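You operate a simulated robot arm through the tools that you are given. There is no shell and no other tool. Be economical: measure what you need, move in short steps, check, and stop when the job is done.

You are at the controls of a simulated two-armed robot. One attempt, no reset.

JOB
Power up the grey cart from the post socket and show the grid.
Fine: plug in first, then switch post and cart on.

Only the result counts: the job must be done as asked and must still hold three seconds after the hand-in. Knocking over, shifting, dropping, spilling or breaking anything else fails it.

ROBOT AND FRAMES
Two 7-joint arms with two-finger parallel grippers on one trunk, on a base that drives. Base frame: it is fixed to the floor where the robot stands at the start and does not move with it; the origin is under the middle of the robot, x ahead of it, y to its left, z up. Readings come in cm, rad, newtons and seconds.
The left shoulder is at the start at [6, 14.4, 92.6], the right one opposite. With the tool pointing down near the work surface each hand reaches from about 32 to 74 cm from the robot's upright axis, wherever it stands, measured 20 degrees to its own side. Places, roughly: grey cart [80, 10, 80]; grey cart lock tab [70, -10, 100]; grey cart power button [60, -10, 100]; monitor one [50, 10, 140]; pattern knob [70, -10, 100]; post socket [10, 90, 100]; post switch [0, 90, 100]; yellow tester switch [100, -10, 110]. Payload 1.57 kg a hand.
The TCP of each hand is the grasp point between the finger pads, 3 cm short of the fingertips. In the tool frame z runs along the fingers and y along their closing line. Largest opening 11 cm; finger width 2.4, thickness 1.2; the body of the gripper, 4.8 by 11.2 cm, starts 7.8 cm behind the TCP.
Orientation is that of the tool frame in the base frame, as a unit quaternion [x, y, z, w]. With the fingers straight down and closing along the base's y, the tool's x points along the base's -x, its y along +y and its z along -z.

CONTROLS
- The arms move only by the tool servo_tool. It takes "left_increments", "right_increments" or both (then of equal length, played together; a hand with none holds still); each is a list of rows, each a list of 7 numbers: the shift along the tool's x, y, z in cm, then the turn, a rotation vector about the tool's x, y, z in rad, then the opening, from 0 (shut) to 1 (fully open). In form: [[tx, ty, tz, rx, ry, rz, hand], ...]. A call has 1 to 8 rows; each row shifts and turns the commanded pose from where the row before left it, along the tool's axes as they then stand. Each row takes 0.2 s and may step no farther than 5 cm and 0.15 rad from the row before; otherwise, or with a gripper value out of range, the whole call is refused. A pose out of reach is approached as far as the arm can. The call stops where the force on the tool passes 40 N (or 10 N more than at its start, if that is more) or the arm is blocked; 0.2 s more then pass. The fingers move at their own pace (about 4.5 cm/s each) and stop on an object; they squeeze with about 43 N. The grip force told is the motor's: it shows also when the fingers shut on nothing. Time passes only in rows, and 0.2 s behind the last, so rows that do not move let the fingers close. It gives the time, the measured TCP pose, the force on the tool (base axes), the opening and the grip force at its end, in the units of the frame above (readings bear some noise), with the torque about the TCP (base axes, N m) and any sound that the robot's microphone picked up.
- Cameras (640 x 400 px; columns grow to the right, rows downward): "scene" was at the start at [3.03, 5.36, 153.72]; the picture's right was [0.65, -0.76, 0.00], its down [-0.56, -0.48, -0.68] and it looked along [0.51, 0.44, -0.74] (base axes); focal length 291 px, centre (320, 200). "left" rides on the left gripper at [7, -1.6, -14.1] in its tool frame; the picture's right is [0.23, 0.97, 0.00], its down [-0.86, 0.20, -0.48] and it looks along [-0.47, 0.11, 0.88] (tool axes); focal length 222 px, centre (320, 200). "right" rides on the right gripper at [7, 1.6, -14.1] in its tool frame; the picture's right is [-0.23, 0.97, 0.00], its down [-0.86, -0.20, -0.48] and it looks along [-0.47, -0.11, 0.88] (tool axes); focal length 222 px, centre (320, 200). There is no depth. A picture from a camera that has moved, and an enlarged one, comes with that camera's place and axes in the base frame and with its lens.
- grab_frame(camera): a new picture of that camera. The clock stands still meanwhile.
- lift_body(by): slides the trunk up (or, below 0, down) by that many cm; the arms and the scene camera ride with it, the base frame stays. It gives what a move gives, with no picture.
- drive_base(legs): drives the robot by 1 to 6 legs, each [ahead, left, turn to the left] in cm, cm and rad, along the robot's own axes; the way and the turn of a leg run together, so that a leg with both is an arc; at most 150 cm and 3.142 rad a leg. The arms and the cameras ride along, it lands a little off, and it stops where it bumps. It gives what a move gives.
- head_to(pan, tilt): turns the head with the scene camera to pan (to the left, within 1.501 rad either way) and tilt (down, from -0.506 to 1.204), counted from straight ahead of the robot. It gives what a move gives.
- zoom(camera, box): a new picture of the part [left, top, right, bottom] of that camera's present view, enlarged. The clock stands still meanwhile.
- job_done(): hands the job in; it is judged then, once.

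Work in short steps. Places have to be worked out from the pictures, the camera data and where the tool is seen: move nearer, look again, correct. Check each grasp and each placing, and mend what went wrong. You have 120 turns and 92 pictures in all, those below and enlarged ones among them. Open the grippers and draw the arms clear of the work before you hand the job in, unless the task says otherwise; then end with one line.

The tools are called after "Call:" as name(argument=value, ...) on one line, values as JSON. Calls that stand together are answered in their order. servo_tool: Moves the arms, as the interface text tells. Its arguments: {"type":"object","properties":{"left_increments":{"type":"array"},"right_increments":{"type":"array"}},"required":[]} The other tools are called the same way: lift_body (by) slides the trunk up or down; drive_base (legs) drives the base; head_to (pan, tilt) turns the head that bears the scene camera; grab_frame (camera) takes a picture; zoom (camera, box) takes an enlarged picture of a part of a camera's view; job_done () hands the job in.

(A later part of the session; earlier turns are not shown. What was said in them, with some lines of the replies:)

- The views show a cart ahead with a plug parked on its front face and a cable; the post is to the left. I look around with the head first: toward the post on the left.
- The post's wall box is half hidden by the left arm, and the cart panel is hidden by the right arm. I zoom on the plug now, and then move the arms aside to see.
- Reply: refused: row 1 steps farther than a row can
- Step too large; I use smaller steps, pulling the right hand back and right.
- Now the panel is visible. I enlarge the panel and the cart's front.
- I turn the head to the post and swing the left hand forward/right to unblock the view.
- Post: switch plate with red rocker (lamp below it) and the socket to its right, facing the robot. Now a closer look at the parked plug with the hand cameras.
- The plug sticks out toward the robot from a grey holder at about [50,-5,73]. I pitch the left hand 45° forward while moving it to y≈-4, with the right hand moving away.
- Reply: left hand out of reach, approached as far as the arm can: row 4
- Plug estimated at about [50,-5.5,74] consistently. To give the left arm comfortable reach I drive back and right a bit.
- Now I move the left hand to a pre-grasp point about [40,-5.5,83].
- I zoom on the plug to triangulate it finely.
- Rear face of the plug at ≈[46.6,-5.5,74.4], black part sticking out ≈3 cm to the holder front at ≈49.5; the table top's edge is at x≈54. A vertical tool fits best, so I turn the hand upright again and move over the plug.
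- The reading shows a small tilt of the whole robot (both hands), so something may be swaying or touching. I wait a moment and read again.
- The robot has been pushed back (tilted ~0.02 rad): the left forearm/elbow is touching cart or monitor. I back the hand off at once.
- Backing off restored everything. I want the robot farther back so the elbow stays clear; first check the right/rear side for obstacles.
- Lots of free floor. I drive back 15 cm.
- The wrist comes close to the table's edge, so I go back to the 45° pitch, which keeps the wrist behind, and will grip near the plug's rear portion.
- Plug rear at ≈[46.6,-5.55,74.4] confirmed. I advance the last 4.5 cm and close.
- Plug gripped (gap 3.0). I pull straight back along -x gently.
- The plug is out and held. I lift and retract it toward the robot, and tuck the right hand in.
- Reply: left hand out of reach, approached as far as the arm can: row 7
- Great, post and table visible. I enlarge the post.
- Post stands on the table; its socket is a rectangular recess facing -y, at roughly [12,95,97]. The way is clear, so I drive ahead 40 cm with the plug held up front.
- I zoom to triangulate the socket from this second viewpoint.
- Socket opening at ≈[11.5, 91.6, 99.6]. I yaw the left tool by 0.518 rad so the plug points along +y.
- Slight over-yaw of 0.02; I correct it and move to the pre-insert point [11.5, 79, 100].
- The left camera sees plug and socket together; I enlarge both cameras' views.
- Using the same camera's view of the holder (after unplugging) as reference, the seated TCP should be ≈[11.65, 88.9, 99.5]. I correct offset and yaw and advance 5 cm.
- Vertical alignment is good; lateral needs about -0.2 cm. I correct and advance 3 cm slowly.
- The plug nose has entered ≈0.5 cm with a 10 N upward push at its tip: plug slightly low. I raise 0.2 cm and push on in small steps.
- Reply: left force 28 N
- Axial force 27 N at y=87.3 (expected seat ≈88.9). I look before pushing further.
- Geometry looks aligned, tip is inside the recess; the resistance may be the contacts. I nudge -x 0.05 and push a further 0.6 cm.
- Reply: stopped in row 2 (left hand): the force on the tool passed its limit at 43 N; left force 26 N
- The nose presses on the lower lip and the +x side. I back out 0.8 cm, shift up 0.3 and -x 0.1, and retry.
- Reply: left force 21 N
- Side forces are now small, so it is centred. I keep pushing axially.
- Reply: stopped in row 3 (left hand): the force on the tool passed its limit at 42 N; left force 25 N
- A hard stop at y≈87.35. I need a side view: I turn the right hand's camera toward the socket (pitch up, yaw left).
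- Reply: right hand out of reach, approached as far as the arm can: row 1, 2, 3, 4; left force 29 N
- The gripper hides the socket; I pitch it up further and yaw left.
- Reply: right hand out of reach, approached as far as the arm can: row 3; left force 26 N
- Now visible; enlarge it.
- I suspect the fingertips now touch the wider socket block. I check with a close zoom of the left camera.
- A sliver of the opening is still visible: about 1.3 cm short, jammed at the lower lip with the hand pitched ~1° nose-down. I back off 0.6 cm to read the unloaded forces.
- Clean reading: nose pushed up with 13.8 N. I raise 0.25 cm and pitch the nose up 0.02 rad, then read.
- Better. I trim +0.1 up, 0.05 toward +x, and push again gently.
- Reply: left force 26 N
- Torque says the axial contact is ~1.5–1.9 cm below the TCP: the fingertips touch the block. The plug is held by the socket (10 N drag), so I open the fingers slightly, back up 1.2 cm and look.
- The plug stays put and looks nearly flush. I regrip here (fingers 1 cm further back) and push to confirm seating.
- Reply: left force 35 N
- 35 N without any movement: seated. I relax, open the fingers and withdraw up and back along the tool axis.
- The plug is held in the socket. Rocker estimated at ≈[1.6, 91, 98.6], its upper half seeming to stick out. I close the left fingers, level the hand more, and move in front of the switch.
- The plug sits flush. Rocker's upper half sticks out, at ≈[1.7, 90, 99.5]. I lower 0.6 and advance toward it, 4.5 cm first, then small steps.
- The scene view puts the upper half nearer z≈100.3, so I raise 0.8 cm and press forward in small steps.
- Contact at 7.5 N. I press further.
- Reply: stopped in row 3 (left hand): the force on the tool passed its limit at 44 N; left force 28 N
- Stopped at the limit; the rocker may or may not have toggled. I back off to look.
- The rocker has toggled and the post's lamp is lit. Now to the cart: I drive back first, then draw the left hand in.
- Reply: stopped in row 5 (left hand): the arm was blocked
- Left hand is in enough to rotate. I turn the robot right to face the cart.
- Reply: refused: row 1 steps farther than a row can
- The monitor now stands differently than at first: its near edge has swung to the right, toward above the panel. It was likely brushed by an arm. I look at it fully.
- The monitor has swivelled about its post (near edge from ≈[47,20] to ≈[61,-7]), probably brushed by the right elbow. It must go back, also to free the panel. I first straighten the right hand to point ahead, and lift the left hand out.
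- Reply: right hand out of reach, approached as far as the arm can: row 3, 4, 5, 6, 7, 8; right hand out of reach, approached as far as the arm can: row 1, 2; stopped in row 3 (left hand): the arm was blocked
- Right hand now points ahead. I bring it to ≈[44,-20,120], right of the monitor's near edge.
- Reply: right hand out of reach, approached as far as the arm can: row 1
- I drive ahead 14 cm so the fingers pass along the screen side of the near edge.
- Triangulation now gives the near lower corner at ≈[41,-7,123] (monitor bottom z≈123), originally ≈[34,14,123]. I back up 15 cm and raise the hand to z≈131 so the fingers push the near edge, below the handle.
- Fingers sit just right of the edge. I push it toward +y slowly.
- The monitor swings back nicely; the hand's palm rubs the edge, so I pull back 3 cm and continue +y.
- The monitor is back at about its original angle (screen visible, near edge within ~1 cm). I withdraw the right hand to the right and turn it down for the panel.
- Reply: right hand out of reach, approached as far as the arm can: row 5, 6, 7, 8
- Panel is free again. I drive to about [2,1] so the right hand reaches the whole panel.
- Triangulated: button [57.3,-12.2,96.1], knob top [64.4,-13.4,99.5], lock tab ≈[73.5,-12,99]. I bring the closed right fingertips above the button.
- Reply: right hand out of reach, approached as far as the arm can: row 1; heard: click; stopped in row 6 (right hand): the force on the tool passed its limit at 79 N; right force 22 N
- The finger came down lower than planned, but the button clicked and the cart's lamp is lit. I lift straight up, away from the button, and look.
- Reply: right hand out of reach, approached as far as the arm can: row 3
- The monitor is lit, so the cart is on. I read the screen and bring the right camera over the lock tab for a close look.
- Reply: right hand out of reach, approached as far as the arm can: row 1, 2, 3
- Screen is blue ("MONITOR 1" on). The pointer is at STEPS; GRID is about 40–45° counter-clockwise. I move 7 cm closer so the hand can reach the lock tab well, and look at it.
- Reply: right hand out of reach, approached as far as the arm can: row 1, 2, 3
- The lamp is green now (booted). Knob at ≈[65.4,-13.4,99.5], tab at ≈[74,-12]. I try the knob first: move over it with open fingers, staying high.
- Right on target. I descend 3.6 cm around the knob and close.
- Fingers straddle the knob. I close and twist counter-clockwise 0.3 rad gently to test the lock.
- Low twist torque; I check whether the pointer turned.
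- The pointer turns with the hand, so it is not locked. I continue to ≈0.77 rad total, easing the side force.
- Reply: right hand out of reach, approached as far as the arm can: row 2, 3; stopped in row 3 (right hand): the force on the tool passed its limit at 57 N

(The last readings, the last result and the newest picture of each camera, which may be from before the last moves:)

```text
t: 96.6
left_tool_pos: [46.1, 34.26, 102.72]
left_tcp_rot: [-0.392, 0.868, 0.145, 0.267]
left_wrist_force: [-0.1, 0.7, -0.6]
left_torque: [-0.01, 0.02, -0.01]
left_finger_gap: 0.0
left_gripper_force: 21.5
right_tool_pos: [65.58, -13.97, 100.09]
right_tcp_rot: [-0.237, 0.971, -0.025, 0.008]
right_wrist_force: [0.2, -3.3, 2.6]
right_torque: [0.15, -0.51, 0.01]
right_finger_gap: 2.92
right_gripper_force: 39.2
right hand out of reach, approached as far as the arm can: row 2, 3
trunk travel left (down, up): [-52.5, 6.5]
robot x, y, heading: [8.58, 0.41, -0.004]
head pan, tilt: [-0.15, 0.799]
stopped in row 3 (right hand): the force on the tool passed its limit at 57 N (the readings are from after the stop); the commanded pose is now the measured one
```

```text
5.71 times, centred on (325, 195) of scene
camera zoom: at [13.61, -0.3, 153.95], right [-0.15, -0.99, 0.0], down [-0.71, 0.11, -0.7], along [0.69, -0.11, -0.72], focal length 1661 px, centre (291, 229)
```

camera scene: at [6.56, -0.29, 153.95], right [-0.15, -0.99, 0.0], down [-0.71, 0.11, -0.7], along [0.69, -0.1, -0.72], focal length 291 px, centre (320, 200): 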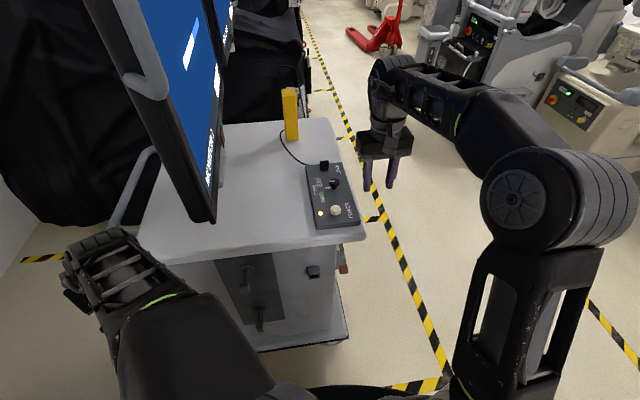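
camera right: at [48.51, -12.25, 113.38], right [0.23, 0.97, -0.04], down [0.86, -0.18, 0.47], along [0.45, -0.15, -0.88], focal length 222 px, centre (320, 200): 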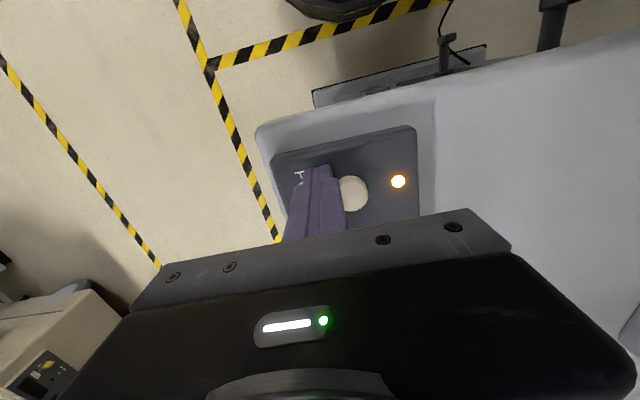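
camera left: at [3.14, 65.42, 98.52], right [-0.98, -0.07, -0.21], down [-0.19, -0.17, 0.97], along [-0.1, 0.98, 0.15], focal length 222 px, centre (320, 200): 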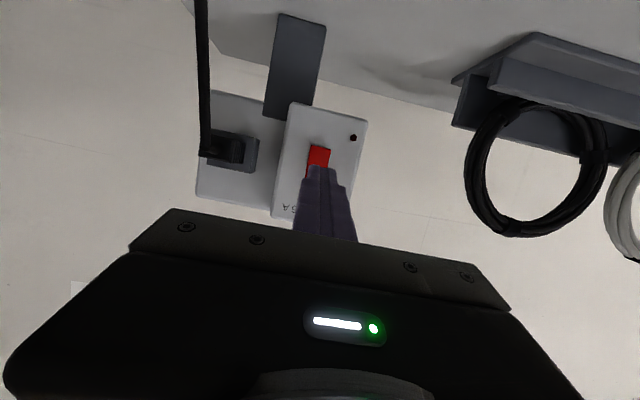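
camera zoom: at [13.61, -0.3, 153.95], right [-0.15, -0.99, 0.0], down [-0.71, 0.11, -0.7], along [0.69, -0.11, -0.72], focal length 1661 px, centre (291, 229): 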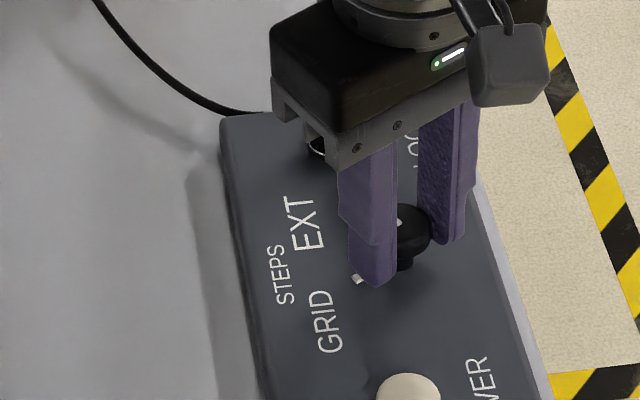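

The wrist is near its yaw limit. I open, lift clear, and look at where the knob stays.

Call:
servo_tool(right_increments=[[0, 0, 0, 0, 0, 0, 0.45], [0, 0, 0, 0, 0, 0, 0.45], [0, 0, 0, 0, 0, 0, 0.45], [0, 0, -2, 0, 0, 0, 0.45], [0, 0, -2.5, 0, 0, 0.05, 0.45], [0, 0, 0, 0, 0, 0.1, 0.45]])

Call:
zoom(camera="scene", box=[290, 160, 360, 230])

```text
t: 98.0
left_tool_pos: [46.3, 34.26, 102.62]
left_tcp_rot: [-0.392, 0.869, 0.146, 0.266]
left_wrist_force: [0.4, -1.2, 0.4]
left_torque: [0.0, -0.02, 0.01]
left_finger_gap: 0.01
left_gripper_force: 21.3
right_tool_pos: [64.58, -13.09, 103.4]
right_tcp_rot: [-0.164, 0.986, -0.023, 0.009]
right_wrist_force: [0.2, 0.4, -0.3]
right_torque: [0.03, 0.01, 0.01]
right_finger_gap: 4.98
right_gripper_force: 0.2
right hand out of reach, approached as far as the arm can: row 4, 5
trunk travel left (down, up): [-52.5, 6.5]
robot x, y, heading: [8.47, 0.34, -0.003]
head pan, tilt: [-0.15, 0.799]
```

```text
5.71 times, centred on (325, 195) of scene
camera zoom: at [13.67, -0.36, 153.95], right [-0.15, -0.99, 0.0], down [-0.71, 0.11, -0.7], along [0.69, -0.11, -0.72], focal length 1661 px, centre (291, 229)
```

zoom: 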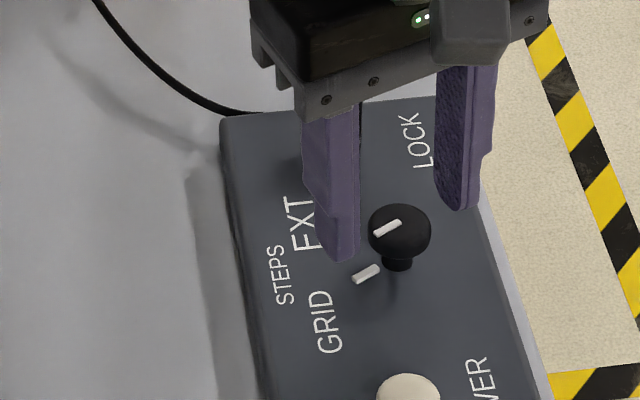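

The knob stays where I left it (~27° turned; ~20° more to GRID). I yaw the hand back clockwise and recentre for a second bite.

Call:
servo_tool(right_increments=[[0, 0, 0, 0, 0, 0.14, 0.45], [0, 0, 0, 0, 0, 0.14, 0.45], [0, 0, 0, 0, 0, 0.14, 0.45], [-0.9, -0.6, 0, 0, 0, 0, 0.45], [0, 0, 0, 0, 0, 0, 0.45]])

```text
t: 99.2
left_tool_pos: [46.15, 34.32, 102.64]
left_tcp_rot: [-0.392, 0.868, 0.145, 0.266]
left_wrist_force: [0.3, -0.7, -0.4]
left_torque: [-0.01, 0.0, 0.02]
left_finger_gap: 0.01
left_gripper_force: 21.8
right_tool_pos: [65.45, -13.77, 103.38]
right_tcp_rot: [0.044, 0.999, -0.021, 0.014]
right_wrist_force: [0.9, 0.4, -0.7]
right_torque: [0.02, 0.03, 0.0]
right_finger_gap: 4.97
right_gripper_force: 0.0
trunk travel left (down, up): [-52.5, 6.5]
robot x, y, heading: [8.5, 0.7, -0.002]
head pan, tilt: [-0.15, 0.799]
```

Centred. Descend, grip, twist 0.36 rad more.

Call:
servo_tool(right_increments=[[0, 0, 1.7, 0, 0, 0, 0.45], [0, 0, 1.6, 0, 0, 0, 0.45], [0, 0, 0, 0, 0, 0, 0], [0, 0, 0, 0, 0, 0, 0], [0, 0, 0, 0, 0, 0, 0], [0, 0, 0, 0, 0, -0.12, 0], [0, 0, 0, 0, 0, -0.12, 0], [0, 0, 0, 0, 0, -0.12, 0]])

Call:
grab_frame(camera="scene")

```text
t: 101.0
left_tool_pos: [46.18, 34.51, 102.56]
left_tcp_rot: [-0.392, 0.869, 0.145, 0.265]
left_wrist_force: [0.0, -0.3, -1.1]
left_torque: [0.0, -0.02, -0.03]
left_finger_gap: 0.01
left_gripper_force: 21.4
right_tool_pos: [65.39, -13.81, 100.12]
right_tcp_rot: [-0.135, 0.99, -0.023, 0.01]
right_wrist_force: [2.3, 9.2, -9.5]
right_torque: [0.11, 0.09, -0.5]
right_finger_gap: 2.95
right_gripper_force: 39.5
trunk travel left (down, up): [-52.5, 6.5]
robot x, y, heading: [8.7, 0.44, -0.0]
head pan, tilt: [-0.15, 0.799]
```

```text
7 pictures are left
camera scene: at [13.77, -0.2, 153.94], right [-0.15, -0.99, 0.0], down [-0.71, 0.11, -0.7], along [0.69, -0.11, -0.72], focal length 291 px, centre (320, 200)
```

scene: 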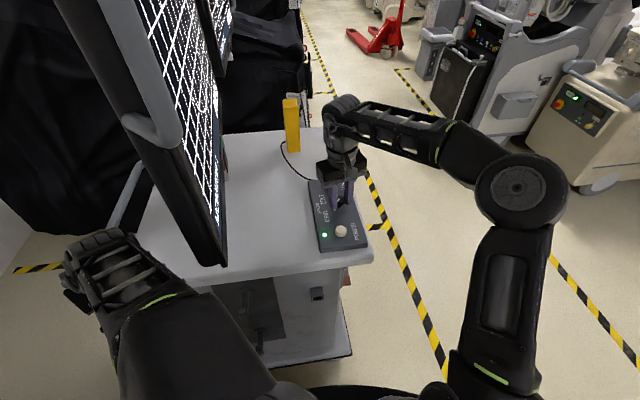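

The monitor shows the grid. I open the fingers and lift off.

Call:
servo_tool(right_increments=[[0, 0, 0, 0, 0, 0, 0.45], [0, 0, 0, 0, 0, 0, 0.45], [0, 0, 0, 0, 0, 0, 0.45], [0, 0, -2, 0, 0, 0, 0.45], [0, 0, -2, 0, 0, 0, 0.45], [2, -4, 0, 0, 0, 0, 0.45], [2, -4, 0, 0, 0, 0, 0.45], [2, -2, 0, 0, 0, 0, 0.45]])

Call:
grab_frame(camera="scene")

```text
t: 102.8
left_tool_pos: [46.05, 34.29, 102.72]
left_tcp_rot: [-0.392, 0.868, 0.145, 0.266]
left_wrist_force: [-0.8, -0.2, 0.5]
left_torque: [0.04, -0.01, 0.04]
left_finger_gap: 0.0
left_gripper_force: 21.4
right_tool_pos: [61.78, -24.62, 104.04]
right_tcp_rot: [-0.133, 0.991, -0.023, 0.012]
right_wrist_force: [0.0, -0.3, 0.2]
right_torque: [0.0, 0.0, -0.02]
right_finger_gap: 4.94
right_gripper_force: 0.0
right hand out of reach, approached as far as the arm can: row 8
trunk travel left (down, up): [-52.5, 6.5]
robot x, y, heading: [8.75, 0.25, 0.001]
head pan, tilt: [-0.15, 0.799]
```

```text
6 pictures are left
camera scene: at [13.6, -0.37, 153.95], right [-0.15, -0.99, 0.0], down [-0.71, 0.11, -0.7], along [0.69, -0.11, -0.72], focal length 291 px, centre (320, 200)
```

scene: 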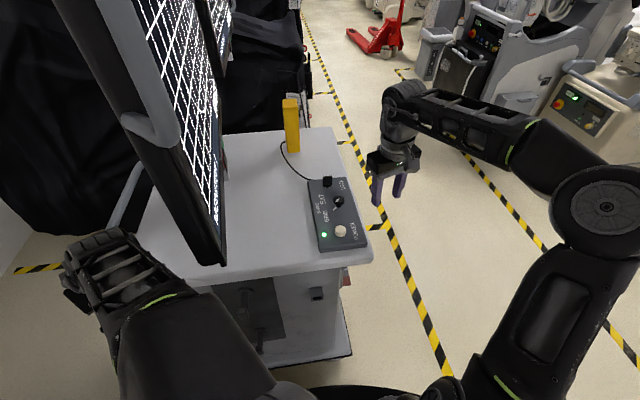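

Grid holds. The monitor's near edge is still ~5 cm short of its original place, so I'll nudge it back the same way; first drive back and point the right hand ahead.

Call:
drive_base(legs=[[-25, -2, 0]])

Call:
servo_tool(right_increments=[[0, 0, 0, 0, 0, 0.135, 0], [0, 0, 0, 0, 0, 0.135, 0], [0, 0, -3, 0, -0.14, 0, 0], [0, 0, -3, 0, -0.14, 0, 0], [0, 0, -3, 0, -0.14, 0, 0], [0, 0, -3, 0, -0.14, 0, 0], [0, 0, 0, 0, -0.14, 0, 0], [0, 0, 0, 0, -0.14, 0, 0]])

Call:
servo_tool(right_increments=[[-2, 0, 0, 0, -0.14, 0, 0], [-2, 0, 0, 0, -0.14, 0, 0], [-2, 0, 0, 0, -0.14, 0, 0], [-2, 0, 0, 0, -0.14, 0, 0], [-2, 0, 0, 0, -0.14, 0, 0], [0, 0, 0, 0, 0, 0, 0]])

```text
t: 104.6
left_tool_pos: [20.98, 32.18, 102.78]
left_tcp_rot: [-0.39, 0.869, 0.144, 0.267]
left_wrist_force: [0.2, -0.7, 0.2]
left_torque: [0.01, -0.07, 0.03]
left_finger_gap: 0.01
left_gripper_force: 21.2
right_tool_pos: [36.51, -26.7, 104.08]
right_tcp_rot: [-0.132, 0.991, -0.024, 0.013]
right_wrist_force: [-0.3, 0.1, 0.1]
right_torque: [0.0, -0.04, -0.02]
right_finger_gap: 4.94
right_gripper_force: 0.1
trunk travel left (down, up): [-52.5, 6.5]
robot x, y, heading: [-16.91, -1.13, -0.002]
head pan, tilt: [-0.15, 0.799]
```

```text
t: 106.4
left_tool_pos: [21.09, 32.16, 102.75]
left_tcp_rot: [-0.39, 0.869, 0.144, 0.266]
left_wrist_force: [-0.1, 0.5, 0.4]
left_torque: [-0.02, -0.02, -0.01]
left_finger_gap: 0.01
left_gripper_force: 21.0
right_tool_pos: [33.73, -26.23, 115.55]
right_tcp_rot: [-0.006, 0.906, -0.02, 0.422]
right_wrist_force: [-0.2, -0.3, -0.3]
right_torque: [-0.03, 0.0, -0.02]
right_finger_gap: 0.0
right_gripper_force: 21.5
trunk travel left (down, up): [-52.5, 6.5]
robot x, y, heading: [-16.71, -1.13, -0.004]
head pan, tilt: [-0.15, 0.799]
```

```text
t: 107.8
left_tool_pos: [20.75, 32.9, 102.47]
left_tcp_rot: [-0.4, 0.866, 0.147, 0.261]
left_wrist_force: [0.2, -0.1, 0.1]
left_torque: [-0.01, 0.0, 0.02]
left_finger_gap: 0.0
left_gripper_force: 20.8
right_tool_pos: [37.89, -25.46, 124.18]
right_tcp_rot: [-0.007, 0.708, 0.003, 0.706]
right_wrist_force: [-0.2, 0.1, 0.2]
right_torque: [0.01, -0.01, 0.0]
right_finger_gap: 0.0
right_gripper_force: 21.8
trunk travel left (down, up): [-52.5, 6.5]
robot x, y, heading: [-16.49, -1.22, -0.005]
head pan, tilt: [-0.15, 0.799]
```

Right hand points ahead at [38,-25,124]. I raise to z≈130 and move +y to just before the monitor edge.

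Call:
servo_tool(right_increments=[[-3, 2, 0, 0, 0, 0, 0], [-3, 2, 0, 0, 0, 0, 0], [0, 4.5, 0, 0, 0, 0, 0], [0, 4.5, 0, 0, 0, 0, 0], [0, 4.5, 0, 0, 0, 0, 0], [0, 4.5, 0, 0, 0, 0, 0], [0, 4, 0.5, 0, 0, 0, 0], [0, 2, 0, 0, 0, 0, 0]])

Call:
head_to(pan=0.0, tilt=0.25)

Call:
grab_frame(camera="scene")

```text
t: 108.5
left_tool_pos: [21.42, 32.03, 102.68]
left_tcp_rot: [-0.388, 0.871, 0.141, 0.267]
left_wrist_force: [-0.8, 0.1, -0.8]
left_torque: [0.03, 0.01, 0.0]
left_finger_gap: 0.03
left_gripper_force: 21.1
right_tool_pos: [39.09, -22.88, 127.2]
right_tcp_rot: [0.051, 0.727, 0.058, 0.683]
right_wrist_force: [-0.2, -0.1, -0.2]
right_torque: [-0.03, -0.01, 0.02]
right_finger_gap: 0.01
right_gripper_force: 21.2
trunk travel left (down, up): [-52.5, 6.5]
robot x, y, heading: [-16.58, -1.06, -0.006]
head pan, tilt: [-0.15, 0.799]
stopped in row 3 (right hand): the arm was blocked; the commanded pose is now the measured one
```

```text
t: 109.5
left_tool_pos: [21.22, 31.98, 102.56]
left_tcp_rot: [-0.388, 0.871, 0.141, 0.266]
left_wrist_force: [-0.6, 0.5, -0.2]
left_torque: [0.04, 0.02, -0.04]
left_finger_gap: 0.0
left_gripper_force: 21.4
right_tool_pos: [39.18, -22.97, 127.15]
right_tcp_rot: [0.05, 0.726, 0.059, 0.683]
right_wrist_force: [0.1, 0.1, -0.5]
right_torque: [0.0, -0.01, -0.04]
right_finger_gap: 0.0
right_gripper_force: 21.0
trunk travel left (down, up): [-52.5, 6.5]
robot x, y, heading: [-16.66, -1.14, -0.009]
head pan, tilt: [0.0, 0.25]
```

```text
5 pictures are left
camera scene: at [-10.22, -1.07, 158.85], right [0.0, -1.0, 0.0], down [-0.25, 0.0, -0.97], along [0.97, 0.0, -0.25], focal length 291 px, centre (320, 200)
```

scene: 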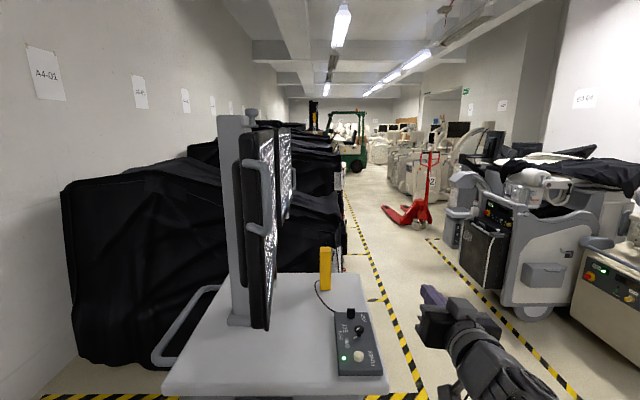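

The right arm is blocked by its own configuration; the monitor is within ~5° of its original angle and shows the grid, so I leave it. I draw the right hand back, open both grippers and check the post once more.

Call:
servo_tool(left_increments=[[0, 0, 0, 0, 0, 0, 0.5], [0, 0, 0, 0, 0, 0, 0.5], [0, 0, 0, 0, 0, 0, 0.5]], right_increments=[[0, -1.5, -2, 0, 0, 0, 0.5], [0, -1.5, -2, 0, 0, 0, 0.5], [0, -1, 0, 0, 0, 0, 0.5]])

Call:
head_to(pan=1.0, tilt=0.6)

Call:
grab_frame(camera="scene")

Call:
head_to(pan=0.0, tilt=0.45)

Call:
grab_frame(camera="scene")

```text
t: 110.3
left_tool_pos: [21.22, 31.97, 102.61]
left_tcp_rot: [-0.388, 0.871, 0.141, 0.266]
left_wrist_force: [0.8, 0.1, 0.7]
left_torque: [0.04, 0.02, 0.02]
left_finger_gap: 5.5
left_gripper_force: 0.1
right_tool_pos: [35.14, -27.87, 126.18]
right_tcp_rot: [0.06, 0.73, 0.056, 0.678]
right_wrist_force: [0.7, 0.5, 0.3]
right_torque: [-0.03, 0.01, -0.02]
right_finger_gap: 5.49
right_gripper_force: 0.0
trunk travel left (down, up): [-52.5, 6.5]
robot x, y, heading: [-16.61, -1.41, -0.007]
head pan, tilt: [0.0, 0.25]
```

```text
t: 111.6
left_tool_pos: [21.28, 32.04, 102.65]
left_tcp_rot: [-0.387, 0.871, 0.141, 0.266]
left_wrist_force: [0.2, -0.2, 0.0]
left_torque: [0.01, -0.02, 0.0]
left_finger_gap: 5.51
left_gripper_force: 0.1
right_tool_pos: [35.35, -27.7, 126.42]
right_tcp_rot: [0.059, 0.729, 0.058, 0.68]
right_wrist_force: [0.6, 0.2, -0.4]
right_torque: [0.0, 0.04, 0.04]
right_finger_gap: 5.51
right_gripper_force: 0.1
trunk travel left (down, up): [-52.5, 6.5]
robot x, y, heading: [-16.39, -1.12, -0.009]
head pan, tilt: [1.0, 0.6]
```

```text
4 pictures are left
camera scene: at [-14.74, 6.38, 155.64], right [0.84, -0.54, 0.0], down [-0.31, -0.47, -0.83], along [0.45, 0.69, -0.56], focal length 291 px, centre (320, 200)
```

scene: 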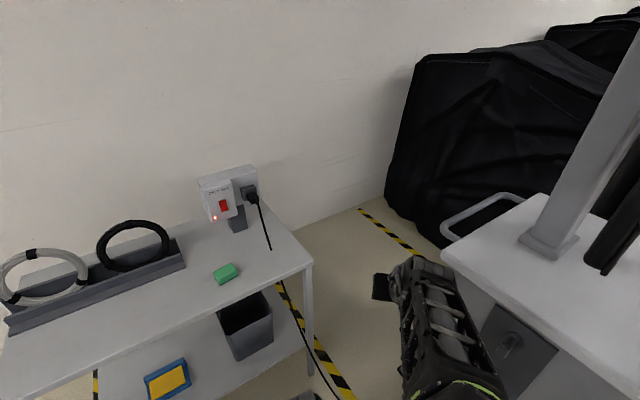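

```text
t: 112.8
left_tool_pos: [21.07, 31.92, 102.56]
left_tcp_rot: [-0.387, 0.871, 0.141, 0.266]
left_wrist_force: [-0.7, 0.5, -0.7]
left_torque: [-0.02, -0.02, -0.02]
left_finger_gap: 5.51
left_gripper_force: 0.1
right_tool_pos: [35.22, -27.49, 126.48]
right_tcp_rot: [0.057, 0.729, 0.059, 0.68]
right_wrist_force: [-0.1, -0.4, 0.0]
right_torque: [0.01, 0.0, -0.01]
right_finger_gap: 5.48
right_gripper_force: 0.0
trunk travel left (down, up): [-52.5, 6.5]
robot x, y, heading: [-16.55, -1.31, -0.005]
head pan, tilt: [0.0, 0.45]
```

```text
3 pictures are left
camera scene: at [-10.37, -1.06, 156.99], right [0.0, -1.0, 0.0], down [-0.44, 0.0, -0.9], along [0.9, 0.0, -0.44], focal length 291 px, centre (320, 200)
```

scene: 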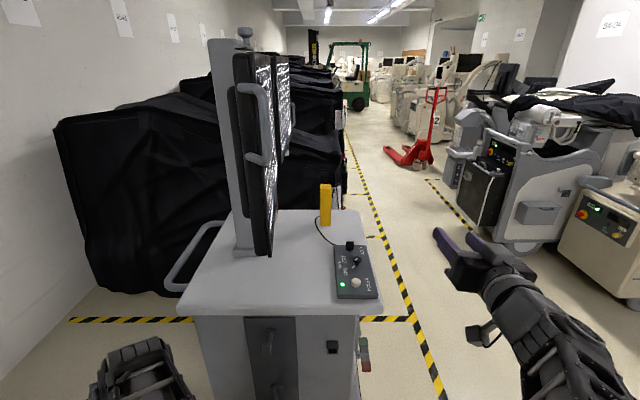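

Plug seated with the post lamp lit, cart lamp green, grid on the screen, arms clear and grippers open. I hand the job in.

Call:
job_done()

```text
The job is handed in.
```

The cart is plugged into the post and post and cart are switched on in that order, with the grid on the screen; but I brushed the cart's monitor while working, and it sits about 5° off its original angle after I pushed it back.
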